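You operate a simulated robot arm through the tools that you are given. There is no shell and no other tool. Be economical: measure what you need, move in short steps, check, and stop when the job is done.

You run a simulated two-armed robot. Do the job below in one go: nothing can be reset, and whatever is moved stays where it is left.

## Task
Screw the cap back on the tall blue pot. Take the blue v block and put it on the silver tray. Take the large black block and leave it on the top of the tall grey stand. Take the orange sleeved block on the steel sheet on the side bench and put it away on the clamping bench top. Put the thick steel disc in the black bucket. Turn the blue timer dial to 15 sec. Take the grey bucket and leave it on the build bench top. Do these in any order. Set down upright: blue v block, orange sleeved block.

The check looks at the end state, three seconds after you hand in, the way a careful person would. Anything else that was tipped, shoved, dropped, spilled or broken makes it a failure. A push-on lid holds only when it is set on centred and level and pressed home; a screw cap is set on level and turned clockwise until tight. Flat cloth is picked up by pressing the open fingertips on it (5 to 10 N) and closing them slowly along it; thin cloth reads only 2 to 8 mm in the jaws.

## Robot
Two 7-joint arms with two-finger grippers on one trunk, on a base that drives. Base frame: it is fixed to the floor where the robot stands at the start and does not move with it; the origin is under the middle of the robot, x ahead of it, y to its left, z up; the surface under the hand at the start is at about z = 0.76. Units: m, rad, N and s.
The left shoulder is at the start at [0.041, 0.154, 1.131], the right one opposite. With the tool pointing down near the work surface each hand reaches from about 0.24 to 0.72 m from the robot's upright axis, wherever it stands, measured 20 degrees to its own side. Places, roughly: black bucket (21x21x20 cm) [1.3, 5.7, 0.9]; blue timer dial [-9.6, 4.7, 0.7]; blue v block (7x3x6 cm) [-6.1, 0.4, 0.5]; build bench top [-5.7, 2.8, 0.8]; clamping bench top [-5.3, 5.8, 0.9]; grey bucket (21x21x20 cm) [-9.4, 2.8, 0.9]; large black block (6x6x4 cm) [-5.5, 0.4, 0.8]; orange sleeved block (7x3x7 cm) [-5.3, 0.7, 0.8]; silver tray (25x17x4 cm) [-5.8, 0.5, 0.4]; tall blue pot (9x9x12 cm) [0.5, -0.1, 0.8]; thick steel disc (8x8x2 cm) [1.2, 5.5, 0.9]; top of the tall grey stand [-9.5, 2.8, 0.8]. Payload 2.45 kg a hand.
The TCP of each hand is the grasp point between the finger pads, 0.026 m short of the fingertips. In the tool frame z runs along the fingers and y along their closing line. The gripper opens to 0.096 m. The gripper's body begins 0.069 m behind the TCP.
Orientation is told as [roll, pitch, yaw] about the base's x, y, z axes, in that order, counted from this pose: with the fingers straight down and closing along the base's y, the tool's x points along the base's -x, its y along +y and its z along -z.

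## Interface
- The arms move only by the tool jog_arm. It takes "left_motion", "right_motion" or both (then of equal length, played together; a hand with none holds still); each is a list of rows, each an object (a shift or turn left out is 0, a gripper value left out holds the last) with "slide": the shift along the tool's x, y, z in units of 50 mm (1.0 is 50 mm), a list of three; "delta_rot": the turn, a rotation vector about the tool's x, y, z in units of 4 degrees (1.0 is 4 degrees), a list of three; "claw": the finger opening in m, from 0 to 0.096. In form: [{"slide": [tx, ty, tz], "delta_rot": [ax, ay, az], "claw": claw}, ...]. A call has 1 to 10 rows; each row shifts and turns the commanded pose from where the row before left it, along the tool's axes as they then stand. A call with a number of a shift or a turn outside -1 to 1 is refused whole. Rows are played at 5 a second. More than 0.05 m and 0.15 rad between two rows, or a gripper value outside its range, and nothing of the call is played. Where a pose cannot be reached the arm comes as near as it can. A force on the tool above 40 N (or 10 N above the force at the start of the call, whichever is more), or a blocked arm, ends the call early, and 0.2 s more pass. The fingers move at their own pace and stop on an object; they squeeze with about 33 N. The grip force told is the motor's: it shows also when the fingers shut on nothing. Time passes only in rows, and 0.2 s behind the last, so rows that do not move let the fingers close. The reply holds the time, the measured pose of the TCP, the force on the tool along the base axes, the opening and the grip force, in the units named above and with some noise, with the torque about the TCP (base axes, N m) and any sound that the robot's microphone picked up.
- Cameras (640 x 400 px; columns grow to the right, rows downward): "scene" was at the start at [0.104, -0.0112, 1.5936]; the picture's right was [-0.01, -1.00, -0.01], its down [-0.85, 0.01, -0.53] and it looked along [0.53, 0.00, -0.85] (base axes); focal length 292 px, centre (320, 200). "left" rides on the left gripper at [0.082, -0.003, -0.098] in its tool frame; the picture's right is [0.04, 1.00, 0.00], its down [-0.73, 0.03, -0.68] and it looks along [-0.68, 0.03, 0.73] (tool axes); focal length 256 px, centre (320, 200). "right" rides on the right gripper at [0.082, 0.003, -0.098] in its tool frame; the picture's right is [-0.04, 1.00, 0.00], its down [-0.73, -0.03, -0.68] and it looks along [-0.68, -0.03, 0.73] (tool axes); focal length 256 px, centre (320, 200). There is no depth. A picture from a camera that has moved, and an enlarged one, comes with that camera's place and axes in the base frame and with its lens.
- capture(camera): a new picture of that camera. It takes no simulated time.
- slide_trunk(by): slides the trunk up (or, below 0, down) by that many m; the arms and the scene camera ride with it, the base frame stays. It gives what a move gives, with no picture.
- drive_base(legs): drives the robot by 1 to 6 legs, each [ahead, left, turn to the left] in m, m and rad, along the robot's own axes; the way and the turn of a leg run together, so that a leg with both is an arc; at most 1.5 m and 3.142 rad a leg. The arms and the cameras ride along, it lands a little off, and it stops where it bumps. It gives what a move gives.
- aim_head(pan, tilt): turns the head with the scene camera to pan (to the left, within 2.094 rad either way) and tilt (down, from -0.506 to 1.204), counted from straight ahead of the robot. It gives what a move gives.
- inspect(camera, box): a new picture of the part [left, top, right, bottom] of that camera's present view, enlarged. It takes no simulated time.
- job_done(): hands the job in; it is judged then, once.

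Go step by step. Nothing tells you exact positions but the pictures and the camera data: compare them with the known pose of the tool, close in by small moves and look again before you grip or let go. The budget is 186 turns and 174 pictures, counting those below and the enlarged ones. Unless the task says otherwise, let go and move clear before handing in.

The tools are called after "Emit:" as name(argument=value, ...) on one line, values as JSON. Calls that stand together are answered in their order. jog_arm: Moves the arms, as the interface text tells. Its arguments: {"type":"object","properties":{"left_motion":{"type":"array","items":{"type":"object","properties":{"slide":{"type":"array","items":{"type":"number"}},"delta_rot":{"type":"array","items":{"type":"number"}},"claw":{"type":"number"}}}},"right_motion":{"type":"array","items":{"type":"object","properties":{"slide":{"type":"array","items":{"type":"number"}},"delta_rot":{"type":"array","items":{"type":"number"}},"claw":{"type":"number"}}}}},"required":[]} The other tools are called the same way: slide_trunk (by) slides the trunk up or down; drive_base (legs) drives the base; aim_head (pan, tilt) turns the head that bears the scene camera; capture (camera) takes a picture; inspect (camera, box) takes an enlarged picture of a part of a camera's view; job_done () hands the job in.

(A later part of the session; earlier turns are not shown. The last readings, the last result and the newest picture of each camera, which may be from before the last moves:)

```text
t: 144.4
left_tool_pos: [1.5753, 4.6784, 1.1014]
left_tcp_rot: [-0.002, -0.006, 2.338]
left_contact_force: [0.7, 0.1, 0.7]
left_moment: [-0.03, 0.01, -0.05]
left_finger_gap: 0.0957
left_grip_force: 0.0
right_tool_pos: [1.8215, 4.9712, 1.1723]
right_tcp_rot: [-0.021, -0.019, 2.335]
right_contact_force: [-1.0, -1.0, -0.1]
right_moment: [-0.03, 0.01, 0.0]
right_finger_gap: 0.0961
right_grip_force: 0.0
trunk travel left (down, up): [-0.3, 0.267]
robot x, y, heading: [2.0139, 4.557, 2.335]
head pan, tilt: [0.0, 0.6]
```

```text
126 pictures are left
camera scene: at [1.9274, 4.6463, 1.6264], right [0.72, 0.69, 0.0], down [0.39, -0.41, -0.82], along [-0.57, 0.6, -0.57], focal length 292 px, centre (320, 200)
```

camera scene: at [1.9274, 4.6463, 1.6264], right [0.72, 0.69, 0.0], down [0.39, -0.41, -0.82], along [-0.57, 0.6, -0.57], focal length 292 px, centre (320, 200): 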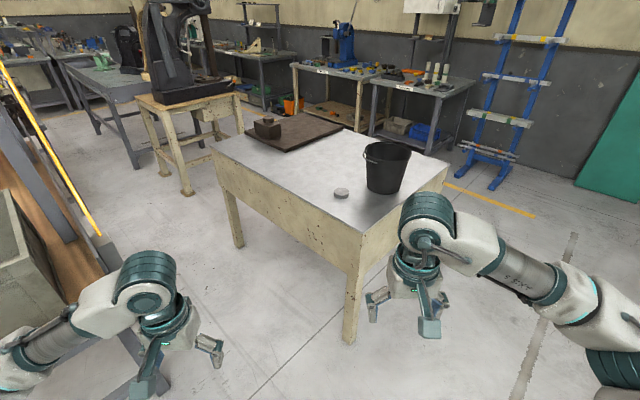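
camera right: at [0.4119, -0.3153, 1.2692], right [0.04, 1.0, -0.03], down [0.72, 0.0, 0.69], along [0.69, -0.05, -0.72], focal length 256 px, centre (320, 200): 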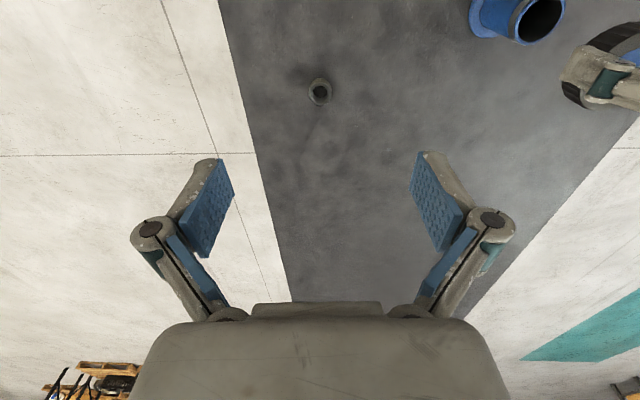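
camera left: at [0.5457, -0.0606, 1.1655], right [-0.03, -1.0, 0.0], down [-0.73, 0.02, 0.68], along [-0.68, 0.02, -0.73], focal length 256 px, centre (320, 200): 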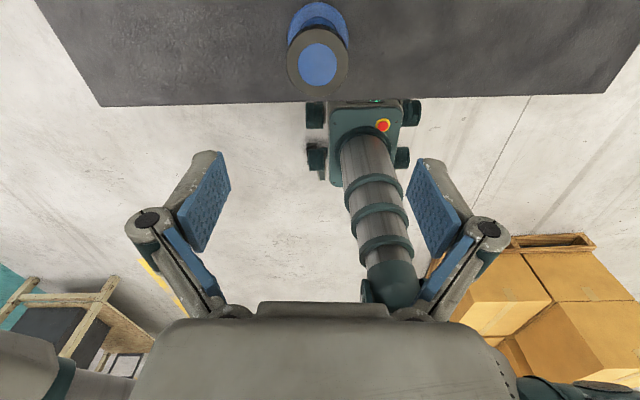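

Clear view: the bucket is at about [1.32, 5.74] and the disc at [1.20, 5.55] on a bench whose right end is x ≈ 1.43. I raise the trunk, drive to that end and face −x.

Emit:
slide_trunk(by=0.12)

Emit:
drive_base(legs=[[0, 0, -0.64], [1.03, 0, 0], [0, 0, 1.42]])

Emit:
aim_head(pan=0, tilt=0.95)

Emit:
capture(camera="scene")

Emit:
capture(camera="left")

```text
t: 145.9
left_tool_pos: [1.5744, 4.6778, 1.2222]
left_tcp_rot: [-0.002, -0.007, 2.337]
left_contact_force: [0.2, -1.4, -0.5]
left_moment: [0.05, -0.01, -0.01]
left_finger_gap: 0.0959
left_grip_force: 0.0
right_tool_pos: [1.8205, 4.9719, 1.2913]
right_tcp_rot: [-0.022, -0.016, 2.336]
right_contact_force: [-0.7, -0.1, -0.8]
right_moment: [-0.03, 0.0, -0.04]
right_finger_gap: 0.0958
right_grip_force: 0.0
trunk travel left (down, up): [-0.42, 0.147]
robot x, y, heading: [2.0115, 4.5588, 2.335]
head pan, tilt: [0.0, 0.6]
```

```text
t: 156.3
left_tool_pos: [1.4913, 5.3685, 1.2232]
left_tcp_rot: [-0.003, -0.004, 3.063]
left_contact_force: [2.0, 0.0, -0.2]
left_moment: [0.02, 0.01, -0.01]
left_finger_gap: 0.0961
left_grip_force: 0.0
right_tool_pos: [1.4794, 5.7519, 1.2932]
right_tcp_rot: [-0.022, -0.02, 3.064]
right_contact_force: [-0.6, -0.4, -0.1]
right_moment: [-0.01, 0.01, 0.01]
right_finger_gap: 0.0961
right_grip_force: 0.1
trunk travel left (down, up): [-0.42, 0.147]
robot x, y, heading: [1.8972, 5.5709, 3.06]
head pan, tilt: [0.0, 0.6]
```

```text
t: 157.2
left_tool_pos: [1.4942, 5.3688, 1.2237]
left_tcp_rot: [-0.003, -0.009, 3.064]
left_contact_force: [-0.5, 0.1, -0.1]
left_moment: [0.0, 0.02, -0.03]
left_finger_gap: 0.0958
left_grip_force: 0.1
right_tool_pos: [1.4806, 5.7514, 1.2946]
right_tcp_rot: [-0.021, -0.02, 3.062]
right_contact_force: [0.0, -0.2, 0.5]
right_moment: [0.0, -0.02, 0.01]
right_finger_gap: 0.0959
right_grip_force: 0.2
trunk travel left (down, up): [-0.42, 0.147]
robot x, y, heading: [1.8999, 5.5711, 3.064]
head pan, tilt: [0.0, 0.949]
```

```text
125 pictures are left
camera scene: at [1.8298, 5.5753, 1.7182], right [0.08, 1.0, 0.0], down [0.81, -0.06, -0.58], along [-0.58, 0.05, -0.81], focal length 292 px, centre (320, 200)
```

scene: 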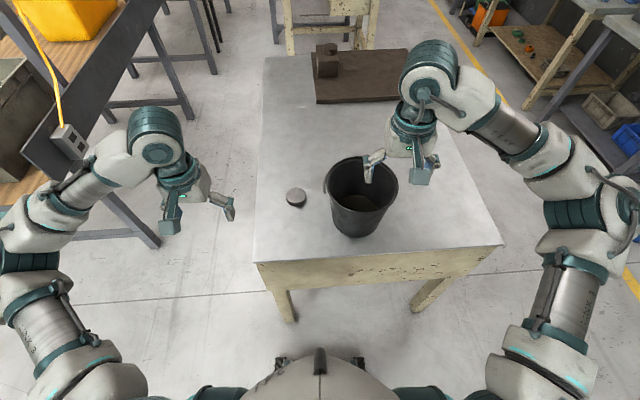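

```text
124 pictures are left
camera left: at [1.5766, 5.3632, 1.3212], right [-0.04, -1.0, 0.0], down [-0.73, 0.03, 0.69], along [-0.68, 0.03, -0.73], focal length 256 px, centre (320, 200)
```

left: 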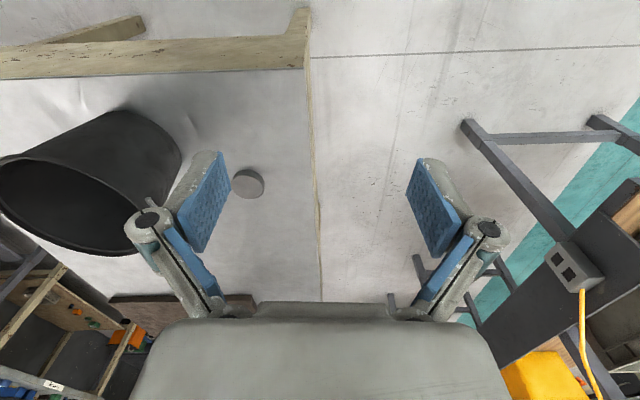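

The disc is at about [1.218, 5.543], top ~0.87. I bring the left hand above it, clear of the bucket.

Emit:
jog_arm(left_motion=[{"slide": [-0.64, -0.338, 0.44]}, {"slide": [-0.64, -0.338, 0.44]}, {"slide": [-0.64, -0.338, 0.44]}, {"slide": [-0.64, -0.338, 0.44]}, {"slide": [-0.64, -0.338, 0.44]}, {"slide": [-0.64, -0.338, 0.44]}, {"slide": [-0.64, -0.338, 0.44]}, {"slide": [-0.64, -0.338, 0.44]}, {"slide": [-0.64, -0.338, 0.44]}, {}])

Emit:
capture(camera="left")

Emit:
capture(camera="scene")

```text
t: 159.3
left_tool_pos: [1.2182, 5.5429, 1.0316]
left_tcp_rot: [0.002, -0.01, 3.064]
left_contact_force: [-0.7, 0.0, -0.3]
left_moment: [-0.01, 0.0, -0.02]
left_finger_gap: 0.096
left_grip_force: 0.0
left hand out of reach, approached as far as the arm can: row 9
right_tool_pos: [1.4822, 5.7542, 1.2944]
right_tcp_rot: [-0.019, -0.022, 3.062]
right_contact_force: [-0.1, 0.2, 0.1]
right_moment: [0.0, -0.01, -0.01]
right_finger_gap: 0.096
right_grip_force: 0.1
trunk travel left (down, up): [-0.42, 0.147]
robot x, y, heading: [1.8989, 5.5712, 3.062]
head pan, tilt: [0.0, 0.949]
```

```text
123 pictures are left
camera left: at [1.3003, 5.5382, 1.1289], right [-0.04, -1.0, 0.0], down [-0.73, 0.03, 0.69], along [-0.69, 0.03, -0.73], focal length 256 px, centre (320, 200)
```

left: 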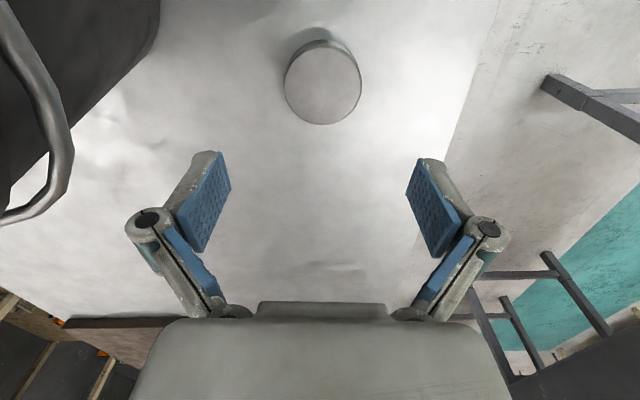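

```text
122 pictures are left
camera scene: at [1.8289, 5.5821, 1.7181], right [0.08, 1.0, 0.0], down [0.81, -0.07, -0.58], along [-0.58, 0.04, -0.82], focal length 292 px, centre (320, 200)
```

scene: 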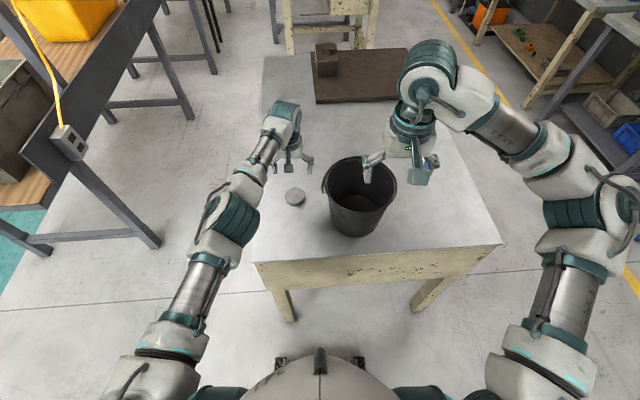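

The disc is at about [1.203, 5.537], top ~0.862. The arm is at its reach limit, so I drive 0.1 m closer and re-aim.

Emit:
drive_base(legs=[[0.1, 0, 0.06]])

Emit:
jog_arm(left_motion=[{}, {}, {}, {}, {}, {}, {}, {}, {}, {}])

```text
t: 160.5
left_tool_pos: [1.1226, 5.5041, 1.032]
left_tcp_rot: [-0.002, -0.01, 3.127]
left_contact_force: [-1.0, 0.0, -0.2]
left_moment: [0.01, -0.01, -0.01]
left_finger_gap: 0.096
left_grip_force: 0.0
right_tool_pos: [1.372, 5.7309, 1.2969]
right_tcp_rot: [-0.021, -0.025, 3.123]
right_contact_force: [-0.7, -1.0, 0.1]
right_moment: [0.01, -0.05, 0.01]
right_finger_gap: 0.0957
right_grip_force: 0.0
trunk travel left (down, up): [-0.42, 0.147]
robot x, y, heading: [1.7926, 5.577, 3.121]
head pan, tilt: [0.0, 0.949]
```

```text
t: 162.7
left_tool_pos: [1.1203, 5.505, 1.0314]
left_tcp_rot: [0.0, -0.01, 3.126]
left_contact_force: [0.6, 0.7, -0.3]
left_moment: [0.01, 0.02, -0.02]
left_finger_gap: 0.0959
left_grip_force: 0.1
right_tool_pos: [1.3741, 5.7331, 1.2957]
right_tcp_rot: [-0.019, -0.026, 3.124]
right_contact_force: [-0.3, 0.9, 0.1]
right_moment: [0.02, -0.02, -0.04]
right_finger_gap: 0.096
right_grip_force: 0.1
trunk travel left (down, up): [-0.42, 0.147]
robot x, y, heading: [1.7939, 5.5802, 3.121]
head pan, tilt: [0.0, 0.949]
```

Re-centring over the disc and lowering partway.

Emit:
jog_arm(left_motion=[{"slide": [0.82, -0.33, 0], "delta_rot": [0, -0.14, 0]}, {"slide": [0.82, -0.33, 0]}, {"slide": [0, 0, 0.9]}, {"slide": [0, 0, 0.9]}, {}])

Emit:
capture(camera="left")

```text
t: 163.9
left_tool_pos: [1.2033, 5.5373, 0.9364]
left_tcp_rot: [-0.001, -0.02, 3.125]
left_contact_force: [-0.3, -0.1, -0.3]
left_moment: [-0.02, -0.01, 0.0]
left_finger_gap: 0.096
left_grip_force: 0.0
right_tool_pos: [1.3729, 5.7325, 1.2966]
right_tcp_rot: [-0.019, -0.026, 3.124]
right_contact_force: [-0.5, -0.6, 0.4]
right_moment: [0.03, 0.02, -0.01]
right_finger_gap: 0.0959
right_grip_force: 0.0
trunk travel left (down, up): [-0.42, 0.147]
robot x, y, heading: [1.7966, 5.5778, 3.122]
head pan, tilt: [0.0, 0.949]
```

```text
121 pictures are left
camera left: at [1.2866, 5.5376, 1.0343], right [0.02, -1.0, 0.0], down [-0.72, -0.02, 0.69], along [-0.69, -0.02, -0.72], focal length 256 px, centre (320, 200)
```

left: 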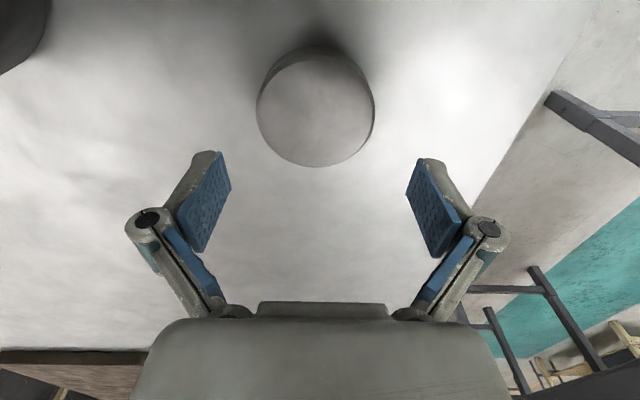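

Disc centre ≈ [1.208, 5.538], top ≈ 0.866. I level the hand and lower around it.

Emit:
jog_arm(left_motion=[{"slide": [0.1, 0, 0.3], "delta_rot": [0, 0.28, 0]}, {"slide": [0, 0, 0.7]}, {}])

Emit:
capture(camera="left")

```text
t: 164.7
left_tool_pos: [1.2071, 5.5383, 0.8889]
left_tcp_rot: [-0.002, -0.003, 3.124]
left_contact_force: [0.8, -0.4, -0.3]
left_moment: [0.01, -0.02, 0.0]
left_finger_gap: 0.0961
left_grip_force: 0.1
right_tool_pos: [1.373, 5.733, 1.2955]
right_tcp_rot: [-0.02, -0.025, 3.123]
right_contact_force: [0.5, -0.2, -0.1]
right_moment: [0.0, 0.01, 0.02]
right_finger_gap: 0.096
right_grip_force: 0.0
trunk travel left (down, up): [-0.42, 0.147]
robot x, y, heading: [1.7975, 5.5784, 3.123]
head pan, tilt: [0.0, 0.949]
```

```text
120 pictures are left
camera left: at [1.2892, 5.538, 0.9875], right [0.02, -1.0, 0.0], down [-0.73, -0.02, 0.68], along [-0.68, -0.02, -0.73], focal length 256 px, centre (320, 200)
```

left: 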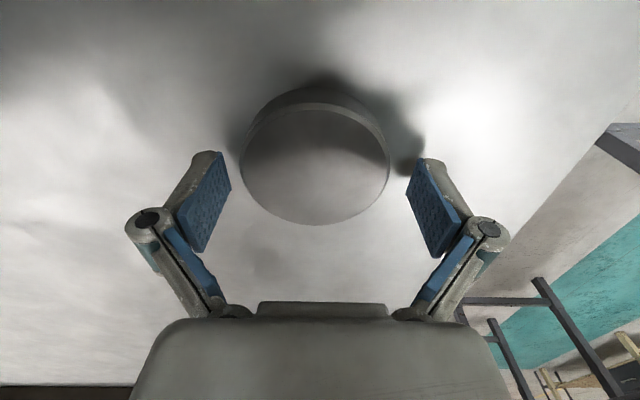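

Lower a bit more and grip the disc.

Emit:
jog_arm(left_motion=[{"slide": [0.05, 0, 0.08]}, {"slide": [0, 0, 0.06]}, {}, {"claw": 0.06}, {"claw": 0.06}, {"claw": 0.06}])

Emit:
capture(camera="left")

```text
t: 166.0
left_tool_pos: [1.2096, 5.5374, 0.8899]
left_tcp_rot: [-0.002, -0.016, 3.125]
left_contact_force: [5.4, -4.6, 19.1]
left_moment: [-0.39, -0.45, 0.08]
left_finger_gap: 0.0702
left_grip_force: 44.8
right_tool_pos: [1.3776, 5.7315, 1.2969]
right_tcp_rot: [-0.019, -0.027, 3.123]
right_contact_force: [-0.8, -0.3, -0.1]
right_moment: [0.01, -0.02, -0.02]
right_finger_gap: 0.0962
right_grip_force: 0.1
trunk travel left (down, up): [-0.42, 0.147]
robot x, y, heading: [1.7933, 5.5761, 3.126]
head pan, tilt: [0.0, 0.949]
stopped in row 6 (left hand): the force on the tool passed its limit at 47 N (the readings are from after the stop); the commanded pose is now the measured one
```

```text
119 pictures are left
camera left: at [1.2928, 5.5369, 0.9881], right [0.02, -1.0, 0.0], down [-0.72, -0.02, 0.69], along [-0.69, -0.02, -0.72], focal length 256 px, centre (320, 200)
```

left: 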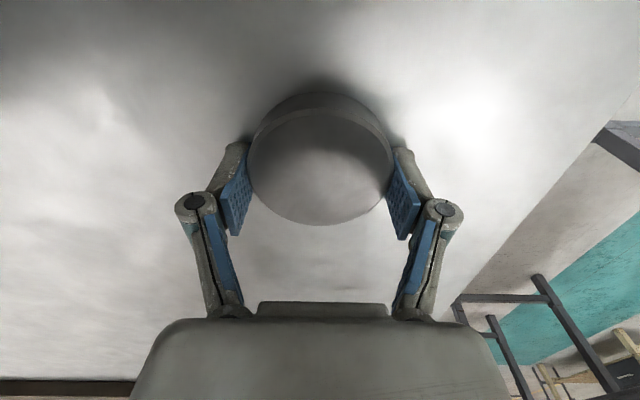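

The fingertips are touching the bench and the disc is about 1 cm off toward +x in the grip. I open, lift slightly, shift and regrip.

Emit:
jog_arm(left_motion=[{"claw": 0.096}, {"claw": 0.096}, {"slide": [0.2, 0, -0.06], "delta_rot": [0, 0.2, 0]}, {}])

Emit:
capture(camera="left")

```text
t: 167.0
left_tool_pos: [1.2179, 5.5363, 0.889]
left_tcp_rot: [-0.002, 0.003, 3.128]
left_contact_force: [-0.3, -0.3, 0.2]
left_moment: [0.03, -0.02, -0.01]
left_finger_gap: 0.0959
left_grip_force: 0.2
right_tool_pos: [1.3743, 5.7324, 1.2955]
right_tcp_rot: [-0.019, -0.027, 3.126]
right_contact_force: [0.1, 0.3, -0.2]
right_moment: [-0.01, -0.01, 0.0]
right_finger_gap: 0.0963
right_grip_force: 0.0
trunk travel left (down, up): [-0.42, 0.147]
robot x, y, heading: [1.7967, 5.5764, 3.121]
head pan, tilt: [0.0, 0.949]
```

```text
118 pictures are left
camera left: at [1.3, 5.5372, 0.9887], right [0.02, -1.0, 0.0], down [-0.74, -0.02, 0.68], along [-0.68, -0.02, -0.74], focal length 256 px, centre (320, 200)
```

left: 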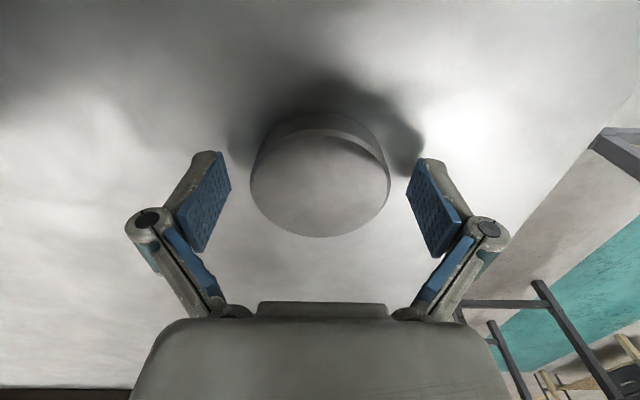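

I shift back 5 mm and close with the hand at z ≈ 0.890.

Emit:
jog_arm(left_motion=[{"slide": [-0.1, 0, -0.03]}, {}, {"claw": 0.06}, {"claw": 0.06}, {"claw": 0.06}, {}])

Emit:
capture(camera="left")

```text
t: 168.4
left_tool_pos: [1.2138, 5.5364, 0.8927]
left_tcp_rot: [-0.002, 0.002, 3.126]
left_contact_force: [-4.2, 0.1, 6.9]
left_moment: [-0.04, -0.05, 0.0]
left_finger_gap: 0.0699
left_grip_force: 32.7
right_tool_pos: [1.3754, 5.7325, 1.2962]
right_tcp_rot: [-0.019, -0.026, 3.125]
right_contact_force: [0.2, -0.3, 1.1]
right_moment: [-0.01, 0.04, 0.01]
right_finger_gap: 0.096
right_grip_force: 0.0
trunk travel left (down, up): [-0.42, 0.147]
robot x, y, heading: [1.7979, 5.5768, 3.126]
head pan, tilt: [0.0, 0.949]
```

```text
117 pictures are left
camera left: at [1.2951, 5.537, 0.9919], right [0.02, -1.0, 0.0], down [-0.73, -0.02, 0.68], along [-0.68, -0.02, -0.73], focal length 256 px, centre (320, 200)
```

left: 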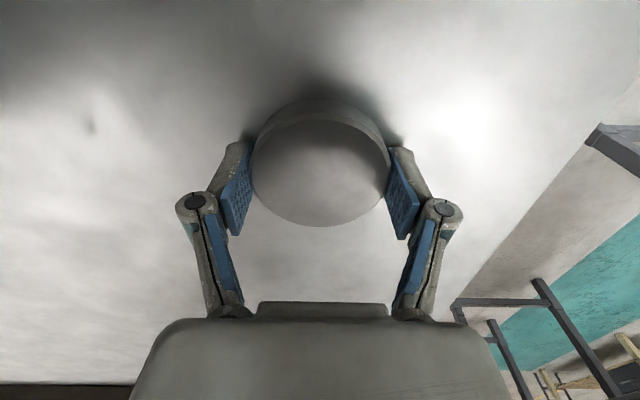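

The disc is ~70 mm wide and gripped. I lift it and check.

Emit:
jog_arm(left_motion=[{"slide": [0, 0, -0.5]}, {"slide": [0, 0, -1]}, {"slide": [0, 0, -1]}, {"slide": [0, 0, -1]}, {"slide": [0, 0, -1]}, {"slide": [0, 0, -1]}, {}])

Emit:
capture(camera="left")

Emit:
capture(camera="scene")

```text
t: 170.0
left_tool_pos: [1.2119, 5.5373, 1.1713]
left_tcp_rot: [-0.001, 0.004, 3.127]
left_contact_force: [-0.8, 0.0, -3.2]
left_moment: [0.0, -0.02, 0.01]
left_finger_gap: 0.0698
left_grip_force: 33.0
right_tool_pos: [1.3742, 5.734, 1.2954]
right_tcp_rot: [-0.018, -0.026, 3.124]
right_contact_force: [0.0, -0.1, 0.0]
right_moment: [-0.01, -0.05, -0.05]
right_finger_gap: 0.0961
right_grip_force: 0.1
trunk travel left (down, up): [-0.42, 0.147]
robot x, y, heading: [1.7948, 5.5773, 3.125]
head pan, tilt: [0.0, 0.949]
```

```text
116 pictures are left
camera left: at [1.2923, 5.5371, 1.2699], right [0.02, -1.0, 0.0], down [-0.74, -0.02, 0.68], along [-0.68, -0.02, -0.74], focal length 256 px, centre (320, 200)
```

left: 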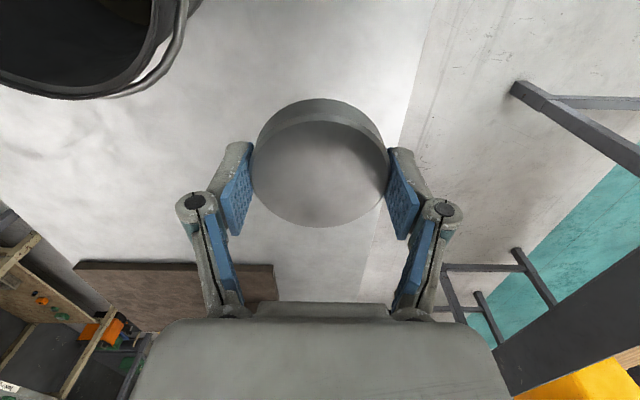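

```text
115 pictures are left
camera scene: at [1.7255, 5.5793, 1.718], right [0.02, 1.0, 0.0], down [0.82, -0.02, -0.58], along [-0.58, 0.01, -0.82], focal length 292 px, centre (320, 200)
```

scene: 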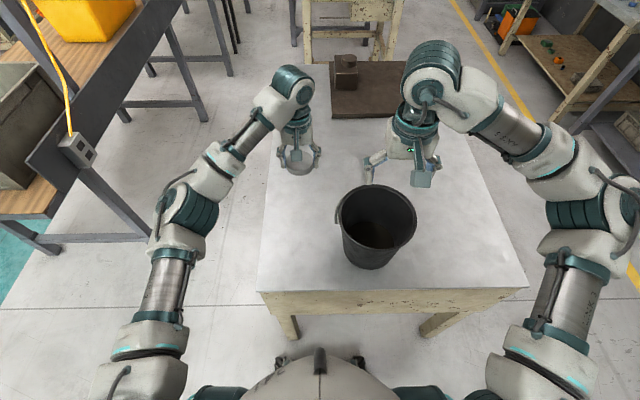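

The disc is held (3 N). The right hand hovers over the bucket, so I move it away, then bring the left hand over the bucket (rim centre ≈ [1.315, 5.738]).

Emit:
jog_arm(right_motion=[{"slide": [0.5, -0.7, -0.4]}, {"slide": [0.5, -0.7, -0.4]}, {"slide": [0.5, -0.7, -0.4]}, {"slide": [0.5, -0.7, -0.4]}, {}])

Emit:
jog_arm(left_motion=[{"slide": [0.3, -0.8, 0]}, {"slide": [0.3, -0.8, 0]}, {"slide": [0.3, -0.8, 0]}, {"slide": [0.3, -0.8, 0]}, {"slide": [0.3, -0.8, 0]}, {}])

Emit:
capture(camera="left")

Emit:
capture(camera="scene")

```text
t: 171.2
left_tool_pos: [1.2104, 5.534, 1.1697]
left_tcp_rot: [-0.002, 0.005, 3.125]
left_contact_force: [0.2, -0.6, -2.2]
left_moment: [0.0, -0.01, -0.04]
left_finger_gap: 0.0697
left_grip_force: 33.2
right_tool_pos: [1.4796, 5.867, 1.3805]
right_tcp_rot: [-0.021, -0.024, 3.126]
right_contact_force: [0.3, -0.3, 0.5]
right_moment: [0.05, 0.0, 0.0]
right_finger_gap: 0.096
right_grip_force: 0.0
trunk travel left (down, up): [-0.42, 0.147]
robot x, y, heading: [1.7903, 5.5744, 3.118]
head pan, tilt: [0.0, 0.949]
```

```text
t: 172.6
left_tool_pos: [1.2893, 5.7368, 1.1658]
left_tcp_rot: [0.001, 0.004, 3.127]
left_contact_force: [-0.3, 0.4, -3.3]
left_moment: [0.0, -0.01, -0.01]
left_finger_gap: 0.0699
left_grip_force: 33.2
right_tool_pos: [1.4808, 5.8704, 1.3793]
right_tcp_rot: [-0.017, -0.027, 3.123]
right_contact_force: [0.2, 0.6, 0.4]
right_moment: [0.01, 0.0, 0.01]
right_finger_gap: 0.0963
right_grip_force: 0.1
trunk travel left (down, up): [-0.42, 0.147]
robot x, y, heading: [1.7943, 5.5757, 3.124]
head pan, tilt: [0.0, 0.949]
```

```text
114 pictures are left
camera left: at [1.3703, 5.7369, 1.2643], right [0.02, -1.0, 0.0], down [-0.74, -0.02, 0.68], along [-0.68, -0.02, -0.74], focal length 256 px, centre (320, 200)
```

left: 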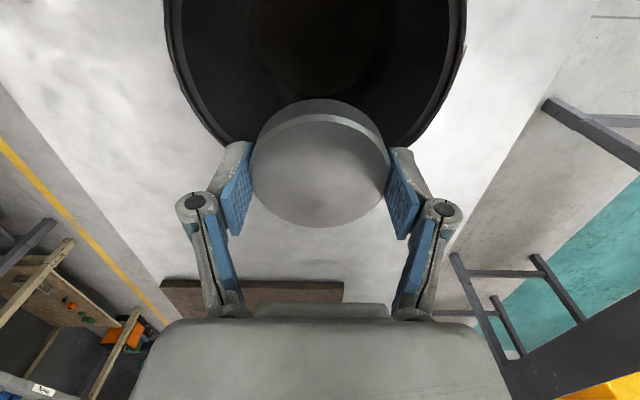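

```text
113 pictures are left
camera scene: at [1.7273, 5.5852, 1.7181], right [0.02, 1.0, 0.0], down [0.82, -0.02, -0.58], along [-0.58, 0.01, -0.82], focal length 292 px, centre (320, 200)
```

scene: 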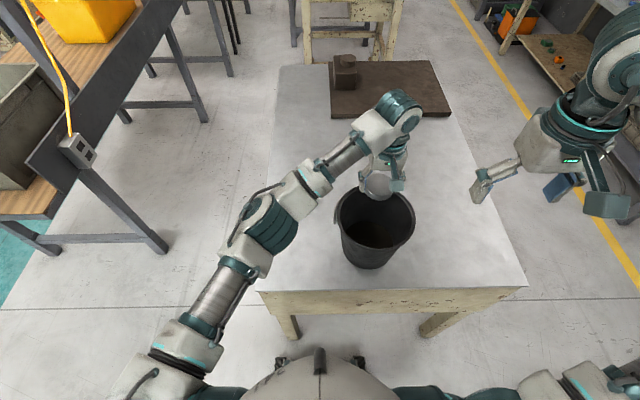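

The bucket's centre is ≈ [1.322, 5.739]. I shift 1 cm toward +x and lower the disc into the bucket stepwise.

Emit:
jog_arm(left_motion=[{"slide": [0.24, -0.04, 0]}, {"slide": [0, 0, 0.8]}, {"slide": [0, 0, 0.8]}, {"slide": [0, 0, 0.8]}, {}])

Emit:
capture(camera="left")

Emit:
capture(camera="scene")

```text
t: 173.8
left_tool_pos: [1.3031, 5.7392, 1.0467]
left_tcp_rot: [-0.001, 0.0, 3.126]
left_contact_force: [-0.1, -0.2, -2.8]
left_moment: [0.01, -0.02, 0.02]
left_finger_gap: 0.0699
left_grip_force: 33.3
right_tool_pos: [1.4805, 5.869, 1.3797]
right_tcp_rot: [-0.02, -0.026, 3.124]
right_contact_force: [-0.3, -0.1, 0.2]
right_moment: [0.03, -0.02, -0.01]
right_finger_gap: 0.0958
right_grip_force: 0.2
trunk travel left (down, up): [-0.42, 0.147]
robot x, y, heading: [1.7949, 5.5771, 3.13]
head pan, tilt: [0.0, 0.949]
```

```text
112 pictures are left
camera left: at [1.3846, 5.7402, 1.1455], right [0.02, -1.0, 0.0], down [-0.74, -0.02, 0.68], along [-0.68, -0.02, -0.74], focal length 256 px, centre (320, 200)
```

left: 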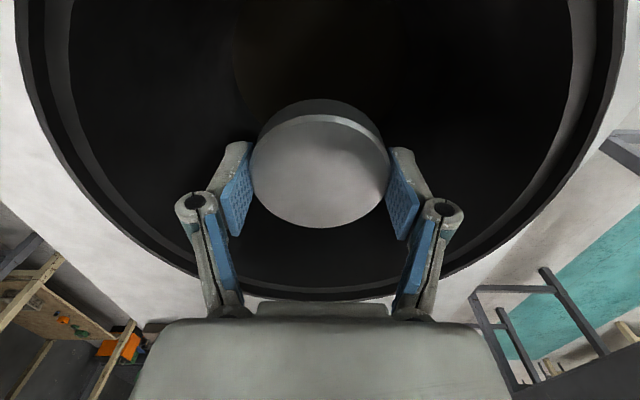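

```text
111 pictures are left
camera scene: at [1.728, 5.5831, 1.7182], right [0.02, 1.0, 0.0], down [0.82, -0.02, -0.58], along [-0.58, 0.01, -0.82], focal length 292 px, centre (320, 200)
```

scene: 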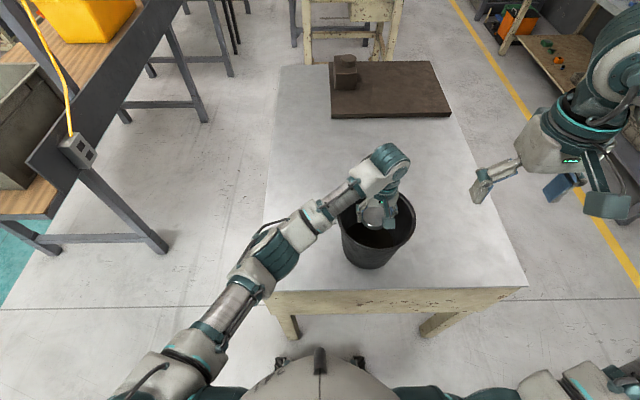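

The disc is inside the rim with good clearance. I lower further toward the bucket floor.

Emit:
jog_arm(left_motion=[{"slide": [0.1, 0, 0.6]}, {"slide": [0, 0, 0.6]}, {"slide": [0, 0, 0.5]}, {"slide": [0, 0, 0.4]}, {}])

Emit:
capture(camera="left")

Emit:
inspect(camera="scene", box=[310, 130, 440, 280])

```text
t: 175.0
left_tool_pos: [1.3091, 5.7365, 0.9398]
left_tcp_rot: [-0.002, 0.004, 3.126]
left_contact_force: [-2.7, 1.1, -1.9]
left_moment: [-0.05, -0.48, -0.03]
left_finger_gap: 0.0698
left_grip_force: 33.2
right_tool_pos: [1.4811, 5.8694, 1.3805]
right_tcp_rot: [-0.019, -0.027, 3.124]
right_contact_force: [-0.5, 0.5, 0.3]
right_moment: [-0.01, -0.03, 0.0]
right_finger_gap: 0.0961
right_grip_force: 0.1
trunk travel left (down, up): [-0.42, 0.147]
robot x, y, heading: [1.7985, 5.5755, 3.124]
head pan, tilt: [0.0, 0.949]
```

```text
110 pictures are left
camera left: at [1.3894, 5.7378, 1.0397], right [0.02, -1.0, 0.0], down [-0.74, -0.02, 0.68], along [-0.68, -0.02, -0.74], focal length 256 px, centre (320, 200)
```

left: 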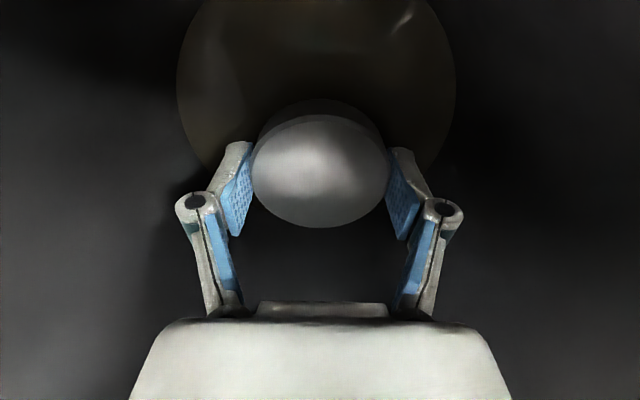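

```text
2.67 times, centred on (375, 205) of scene
camera zoom: at [1.7275, 5.5825, 1.7181], right [0.02, 1.0, 0.0], down [0.82, -0.02, -0.58], along [-0.58, 0.01, -0.82], focal length 778 px, centre (173, 187)
```

zoom: 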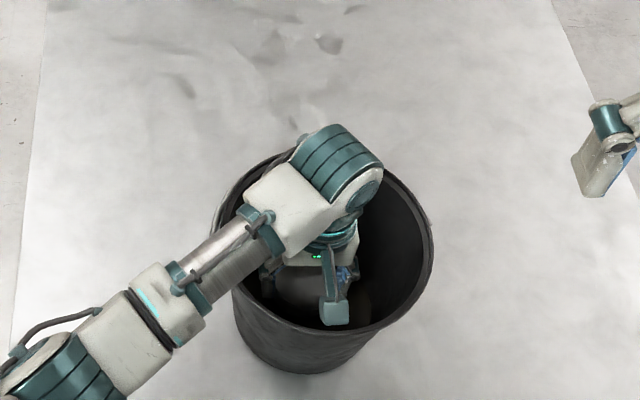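

The camera housing lightly touches the bucket's inner wall. I shift back 6 mm and release the disc just above the floor, then rise straight out.

Emit:
jog_arm(left_motion=[{"slide": [-0.14, 0, 0]}, {}, {"claw": 0.096}, {"claw": 0.096}, {"claw": 0.096}, {}])

Emit:
capture(camera="left")

```text
t: 176.4
left_tool_pos: [1.3035, 5.7379, 0.94]
left_tcp_rot: [-0.002, 0.001, 3.127]
left_contact_force: [0.9, 0.3, -0.7]
left_moment: [0.0, -0.03, 0.03]
left_finger_gap: 0.0962
left_grip_force: 0.1
right_tool_pos: [1.4816, 5.8697, 1.3791]
right_tcp_rot: [-0.019, -0.028, 3.122]
right_contact_force: [0.2, 0.6, -0.2]
right_moment: [-0.03, 0.03, 0.01]
right_finger_gap: 0.0958
right_grip_force: 0.0
trunk travel left (down, up): [-0.42, 0.147]
robot x, y, heading: [1.7939, 5.5741, 3.122]
head pan, tilt: [0.0, 0.949]
```

```text
108 pictures are left
camera left: at [1.3835, 5.7385, 1.04], right [0.02, -1.0, 0.0], down [-0.74, -0.02, 0.68], along [-0.68, -0.02, -0.74], focal length 256 px, centre (320, 200)
```

left: 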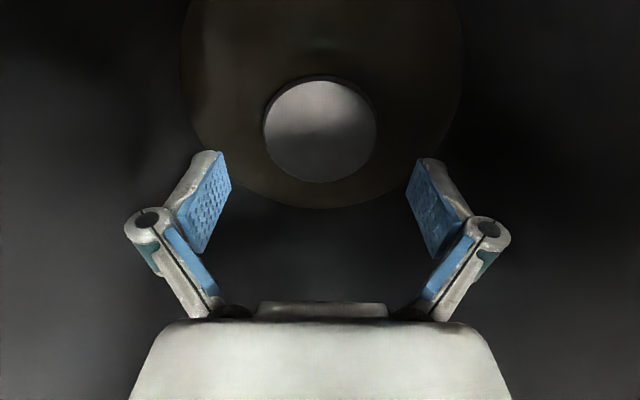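

The disc lies flat on the bucket floor. I rise out, move the left hand back to its side and drive clear.

Emit:
jog_arm(left_motion=[{"slide": [0, 0, -1]}, {"slide": [0, 0, -1]}, {"slide": [0, 0, -1]}, {"slide": [0, 0, -1]}, {"slide": [0, 0, -1]}, {"slide": [0.4, 0.8, -0.2]}, {"slide": [0.4, 0.8, -0.2]}, {"slide": [0.4, 0.8, -0.2]}, {"slide": [0.4, 0.8, 0]}, {"slide": [0.4, 0.8, 0]}])

Emit:
capture(camera="scene")

```text
t: 178.6
left_tool_pos: [1.3969, 5.5347, 1.2217]
left_tcp_rot: [0.0, 0.003, 3.126]
left_contact_force: [0.4, -0.1, 0.1]
left_moment: [-0.01, 0.02, 0.01]
left_finger_gap: 0.0959
left_grip_force: 0.1
right_tool_pos: [1.4827, 5.8689, 1.3795]
right_tcp_rot: [-0.019, -0.029, 3.124]
right_contact_force: [-0.1, -0.5, 0.3]
right_moment: [-0.01, 0.05, 0.03]
right_finger_gap: 0.096
right_grip_force: 0.1
trunk travel left (down, up): [-0.42, 0.147]
robot x, y, heading: [1.7962, 5.5755, 3.123]
head pan, tilt: [0.0, 0.949]
```

```text
107 pictures are left
camera scene: at [1.7295, 5.5796, 1.7182], right [0.02, 1.0, 0.0], down [0.81, -0.02, -0.58], along [-0.58, 0.01, -0.81], focal length 292 px, centre (320, 200)
```

scene: 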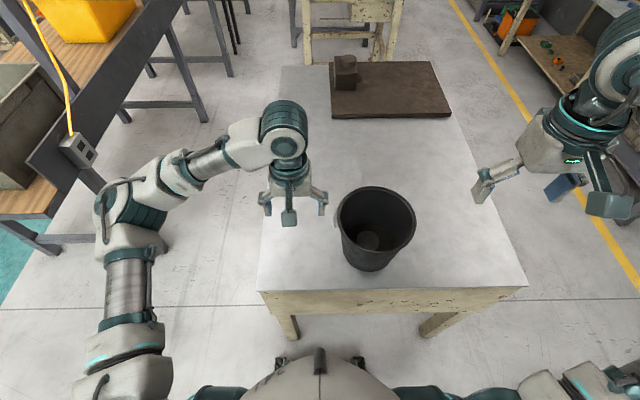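

The disc task is done. Next I head to the far area at x ≈ −5.5, backing out, going to the aisle at y ≈ 3.2, and turning along −x.

Emit:
drive_base(legs=[[-0.4, 0, 0], [0, 0, 1.58], [1.3, 0, 0], [1.1, 0, 0], [0, 0, -1.57]])

Emit:
aim_head(pan=0, tilt=0.3)

Emit:
capture(camera="scene")

```text
t: 200.2
left_tool_pos: [1.6931, 3.1252, 1.2209]
left_tcp_rot: [-0.002, 0.001, 3.086]
left_contact_force: [-0.2, 0.9, 0.6]
left_moment: [-0.02, 0.04, 0.02]
left_finger_gap: 0.0957
left_grip_force: 0.0
right_tool_pos: [1.7914, 3.456, 1.3804]
right_tcp_rot: [-0.02, -0.025, 3.085]
right_contact_force: [0.1, 0.0, -0.2]
right_moment: [-0.01, -0.03, 0.01]
right_finger_gap: 0.0958
right_grip_force: 0.1
trunk travel left (down, up): [-0.42, 0.147]
robot x, y, heading: [2.0939, 3.1494, 3.086]
head pan, tilt: [0.0, 0.949]
```

```text
t: 201.2
left_tool_pos: [1.6952, 3.1233, 1.2214]
left_tcp_rot: [-0.002, 0.001, 3.086]
left_contact_force: [-0.6, 0.3, 1.0]
left_moment: [-0.02, 0.02, 0.01]
left_finger_gap: 0.096
left_grip_force: 0.0
right_tool_pos: [1.7944, 3.4534, 1.3822]
right_tcp_rot: [-0.02, -0.028, 3.083]
right_contact_force: [-0.2, -0.5, 0.7]
right_moment: [0.02, 0.01, -0.01]
right_finger_gap: 0.0959
right_grip_force: 0.1
trunk travel left (down, up): [-0.42, 0.147]
robot x, y, heading: [2.0935, 3.1479, 3.081]
head pan, tilt: [0.0, 0.3]
```

```text
106 pictures are left
camera scene: at [2.0066, 3.1593, 1.7739], right [0.06, 1.0, 0.0], down [0.3, -0.02, -0.95], along [-0.95, 0.06, -0.3], focal length 292 px, centre (320, 200)
```

scene: 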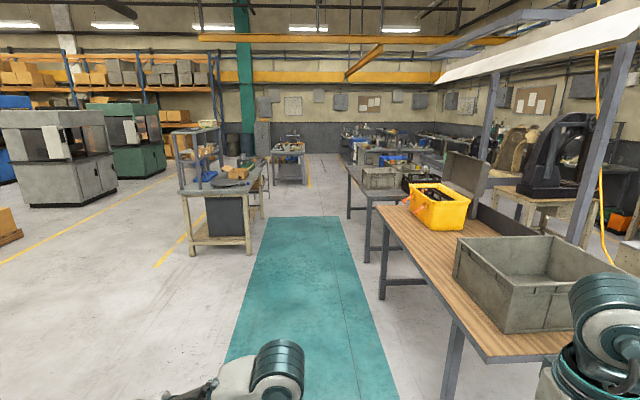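

A clear teal aisle lies ahead. I drive along it to x ≈ −3.2.

Emit:
drive_base(legs=[[0, 0, 0.055], [1.5, 0, 0], [1.5, 0, 0], [1.5, 0, 0], [0.8, 0, 0]])

Emit:
capture(camera="scene")

Emit:
aim_head(pan=0.9, tilt=0.3)

Emit:
capture(camera="scene")

```text
t: 226.8
left_tool_pos: [-3.5575, 3.121, 1.2224]
left_tcp_rot: [0.001, 0.0, -3.137]
left_contact_force: [-0.2, -0.2, -0.1]
left_moment: [0.02, 0.0, 0.02]
left_finger_gap: 0.0961
left_grip_force: 0.0
right_tool_pos: [-3.4799, 3.4577, 1.3802]
right_tcp_rot: [-0.018, -0.029, -3.14]
right_contact_force: [0.1, 0.8, 0.6]
right_moment: [0.02, 0.01, -0.03]
right_finger_gap: 0.0961
right_grip_force: 0.2
trunk travel left (down, up): [-0.42, 0.147]
robot x, y, heading: [-3.1614, 3.1693, -3.137]
head pan, tilt: [0.0, 0.3]
```

```text
105 pictures are left
camera scene: at [-3.2493, 3.1775, 1.7741], right [0.0, 1.0, -0.01], down [0.3, 0.0, -0.95], along [-0.95, 0.0, -0.3], focal length 292 px, centre (320, 200)
```

scene: 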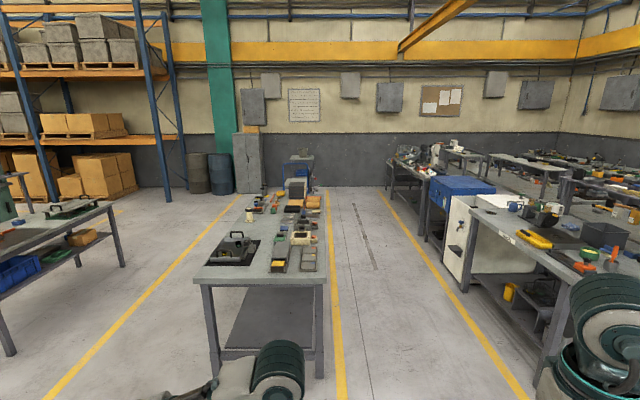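

```text
t: 228.0
left_tool_pos: [-3.5577, 3.1147, 1.223]
left_tcp_rot: [-0.005, -0.002, -3.138]
left_contact_force: [-0.9, 0.1, -0.5]
left_moment: [0.0, 0.02, -0.01]
left_finger_gap: 0.0961
left_grip_force: 0.1
right_tool_pos: [-3.4777, 3.4505, 1.3831]
right_tcp_rot: [-0.024, -0.034, -3.139]
right_contact_force: [0.6, -0.3, 0.2]
right_moment: [-0.02, -0.03, 0.0]
right_finger_gap: 0.0962
right_grip_force: 0.0
trunk travel left (down, up): [-0.42, 0.147]
robot x, y, heading: [-3.1632, 3.1653, -3.139]
head pan, tilt: [0.901, 0.3]
```

```text
104 pictures are left
camera scene: at [-3.2152, 3.0974, 1.7743], right [-0.78, 0.62, 0.0], down [0.19, 0.23, -0.96], along [-0.59, -0.75, -0.3], focal length 292 px, centre (320, 200)
```

scene: 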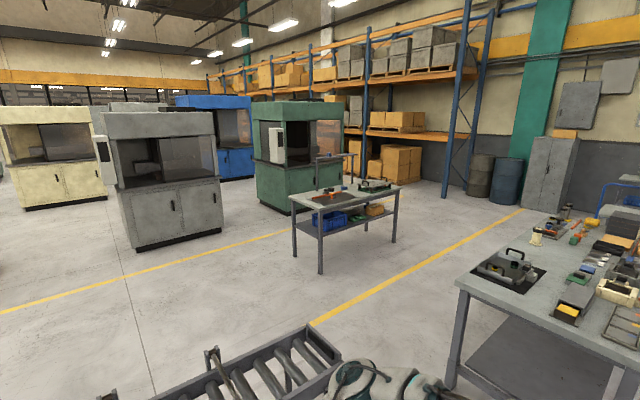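

I see the side bench (red mat on top, lower shelf with a blue bin) and the long build bench. I zoom on the side bench.

Emit:
inspect(camera="scene", box=[270, 140, 430, 280])

Emit:
inspect(camera="scene", box=[460, 180, 640, 340])

```text
2.86 times, centred on (350, 210) of scene
camera zoom: at [-3.2152, 3.0974, 1.7743], right [-0.78, 0.62, 0.0], down [0.19, 0.23, -0.96], along [-0.59, -0.75, -0.3], focal length 833 px, centre (234, 171)
```

zoom: 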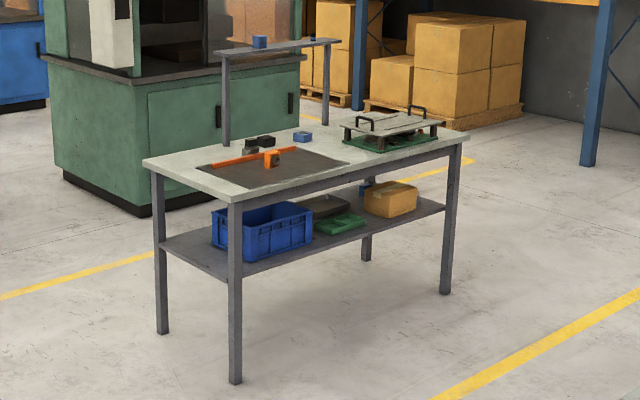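

```text
2.50 times, centred on (550, 260) of scene
camera zoom: at [-3.2152, 3.0974, 1.7743], right [-0.78, 0.62, 0.0], down [0.19, 0.23, -0.96], along [-0.59, -0.75, -0.3], focal length 729 px, centre (-255, 50)
```

zoom: 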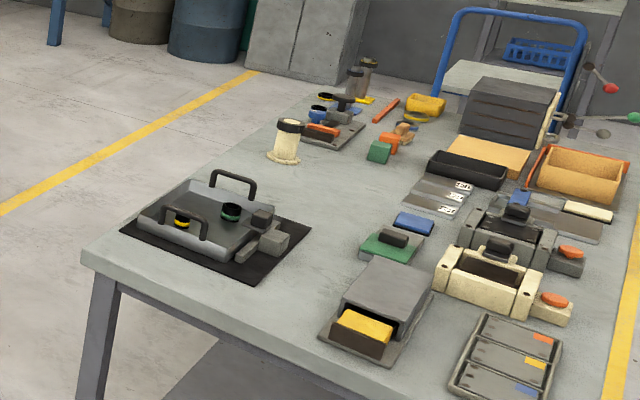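

The route toward the side bench may be blocked by a roller stand near me, so I look down there.

Emit:
aim_head(pan=0.8, tilt=0.75)

Emit:
capture(camera="scene")

```text
t: 228.9
left_tool_pos: [-3.5576, 3.1162, 1.2236]
left_tcp_rot: [-0.004, -0.002, -3.137]
left_contact_force: [0.0, 0.3, -0.5]
left_moment: [-0.01, -0.04, 0.0]
left_finger_gap: 0.096
left_grip_force: 0.0
right_tool_pos: [-3.4777, 3.4512, 1.3825]
right_tcp_rot: [-0.022, -0.032, -3.141]
right_contact_force: [0.4, -0.3, -0.3]
right_moment: [-0.02, 0.01, 0.04]
right_finger_gap: 0.0958
right_grip_force: 0.0
trunk travel left (down, up): [-0.42, 0.147]
robot x, y, heading: [-3.1654, 3.1709, -3.138]
head pan, tilt: [0.799, 0.75]
```

```text
101 pictures are left
camera scene: at [-3.2151, 3.1114, 1.7339], right [-0.72, 0.7, 0.0], down [0.48, 0.49, -0.73], along [-0.51, -0.53, -0.68], focal length 292 px, centre (320, 200)
```

scene: 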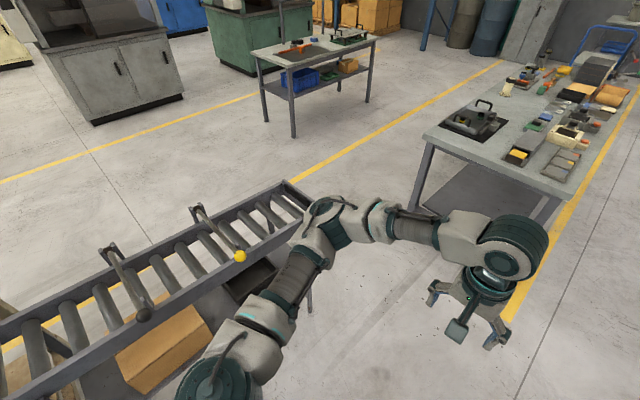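

The gap between the conveyor end (x ≈ −3.92) and the build bench (x ≈ −4.8) is about 0.88 m. I drive through its middle and to the front of the side bench.

Emit:
drive_base(legs=[[1.19, 0, 0], [0, 0, 1.57], [1.5, 0, 0], [0, 0, -1.57], [1.2, 0, 0], [0, 0, 1.57]])

Emit:
aim_head(pan=0, tilt=0.65)

Emit:
capture(camera="scene")

```text
t: 258.9
left_tool_pos: [-5.5658, 1.3019, 1.2255]
left_tcp_rot: [-0.002, -0.002, -1.614]
left_contact_force: [0.7, 0.3, -0.7]
left_moment: [-0.01, -0.06, -0.03]
left_finger_gap: 0.0962
left_grip_force: 0.0
right_tool_pos: [-5.897, 1.3972, 1.3835]
right_tcp_rot: [-0.019, -0.031, -1.617]
right_contact_force: [-0.3, 0.7, -0.4]
right_moment: [0.02, -0.01, -0.01]
right_finger_gap: 0.0959
right_grip_force: 0.0
trunk travel left (down, up): [-0.42, 0.147]
robot x, y, heading: [-5.5997, 1.6982, -1.617]
head pan, tilt: [0.799, 0.75]
```

```text
t: 260.0
left_tool_pos: [-5.565, 1.3055, 1.2255]
left_tcp_rot: [-0.004, -0.003, -1.616]
left_contact_force: [0.2, 0.4, -0.4]
left_moment: [0.02, 0.01, -0.01]
left_finger_gap: 0.096
left_grip_force: 0.1
right_tool_pos: [-5.8969, 1.4008, 1.3833]
right_tcp_rot: [-0.021, -0.035, -1.617]
right_contact_force: [0.1, 0.3, -0.8]
right_moment: [0.03, -0.01, 0.01]
right_finger_gap: 0.096
right_grip_force: 0.2
trunk travel left (down, up): [-0.42, 0.147]
robot x, y, heading: [-5.6026, 1.6983, -1.62]
head pan, tilt: [0.0, 0.649]
```

```text
100 pictures are left
camera scene: at [-5.6068, 1.6167, 1.7423], right [-1.0, 0.04, 0.0], down [0.03, 0.61, -0.79], along [-0.03, -0.79, -0.61], focal length 292 px, centre (320, 200)
```

scene: 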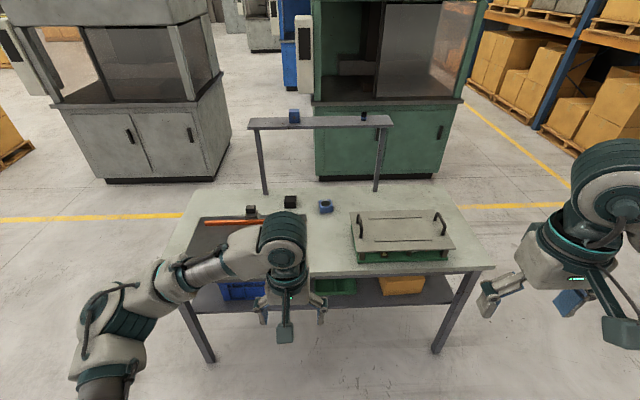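

I zoom on the bench top.

Emit:
inspect(camera="scene", box=[170, 170, 350, 310])

```text
2.86 times, centred on (260, 240) of scene
camera zoom: at [-5.6068, 1.6167, 1.7423], right [-1.0, 0.04, 0.0], down [0.03, 0.61, -0.79], along [-0.03, -0.79, -0.61], focal length 833 px, centre (491, 86)
```

zoom: 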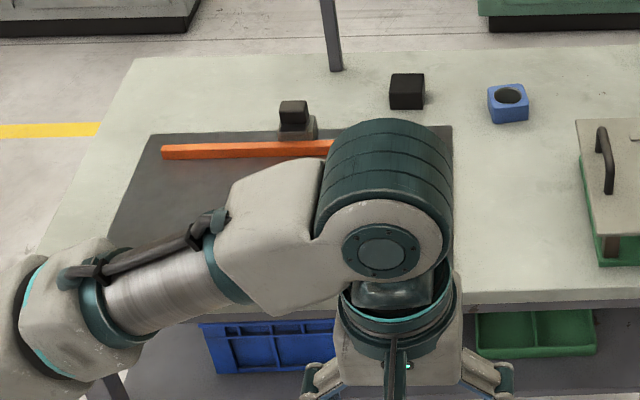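

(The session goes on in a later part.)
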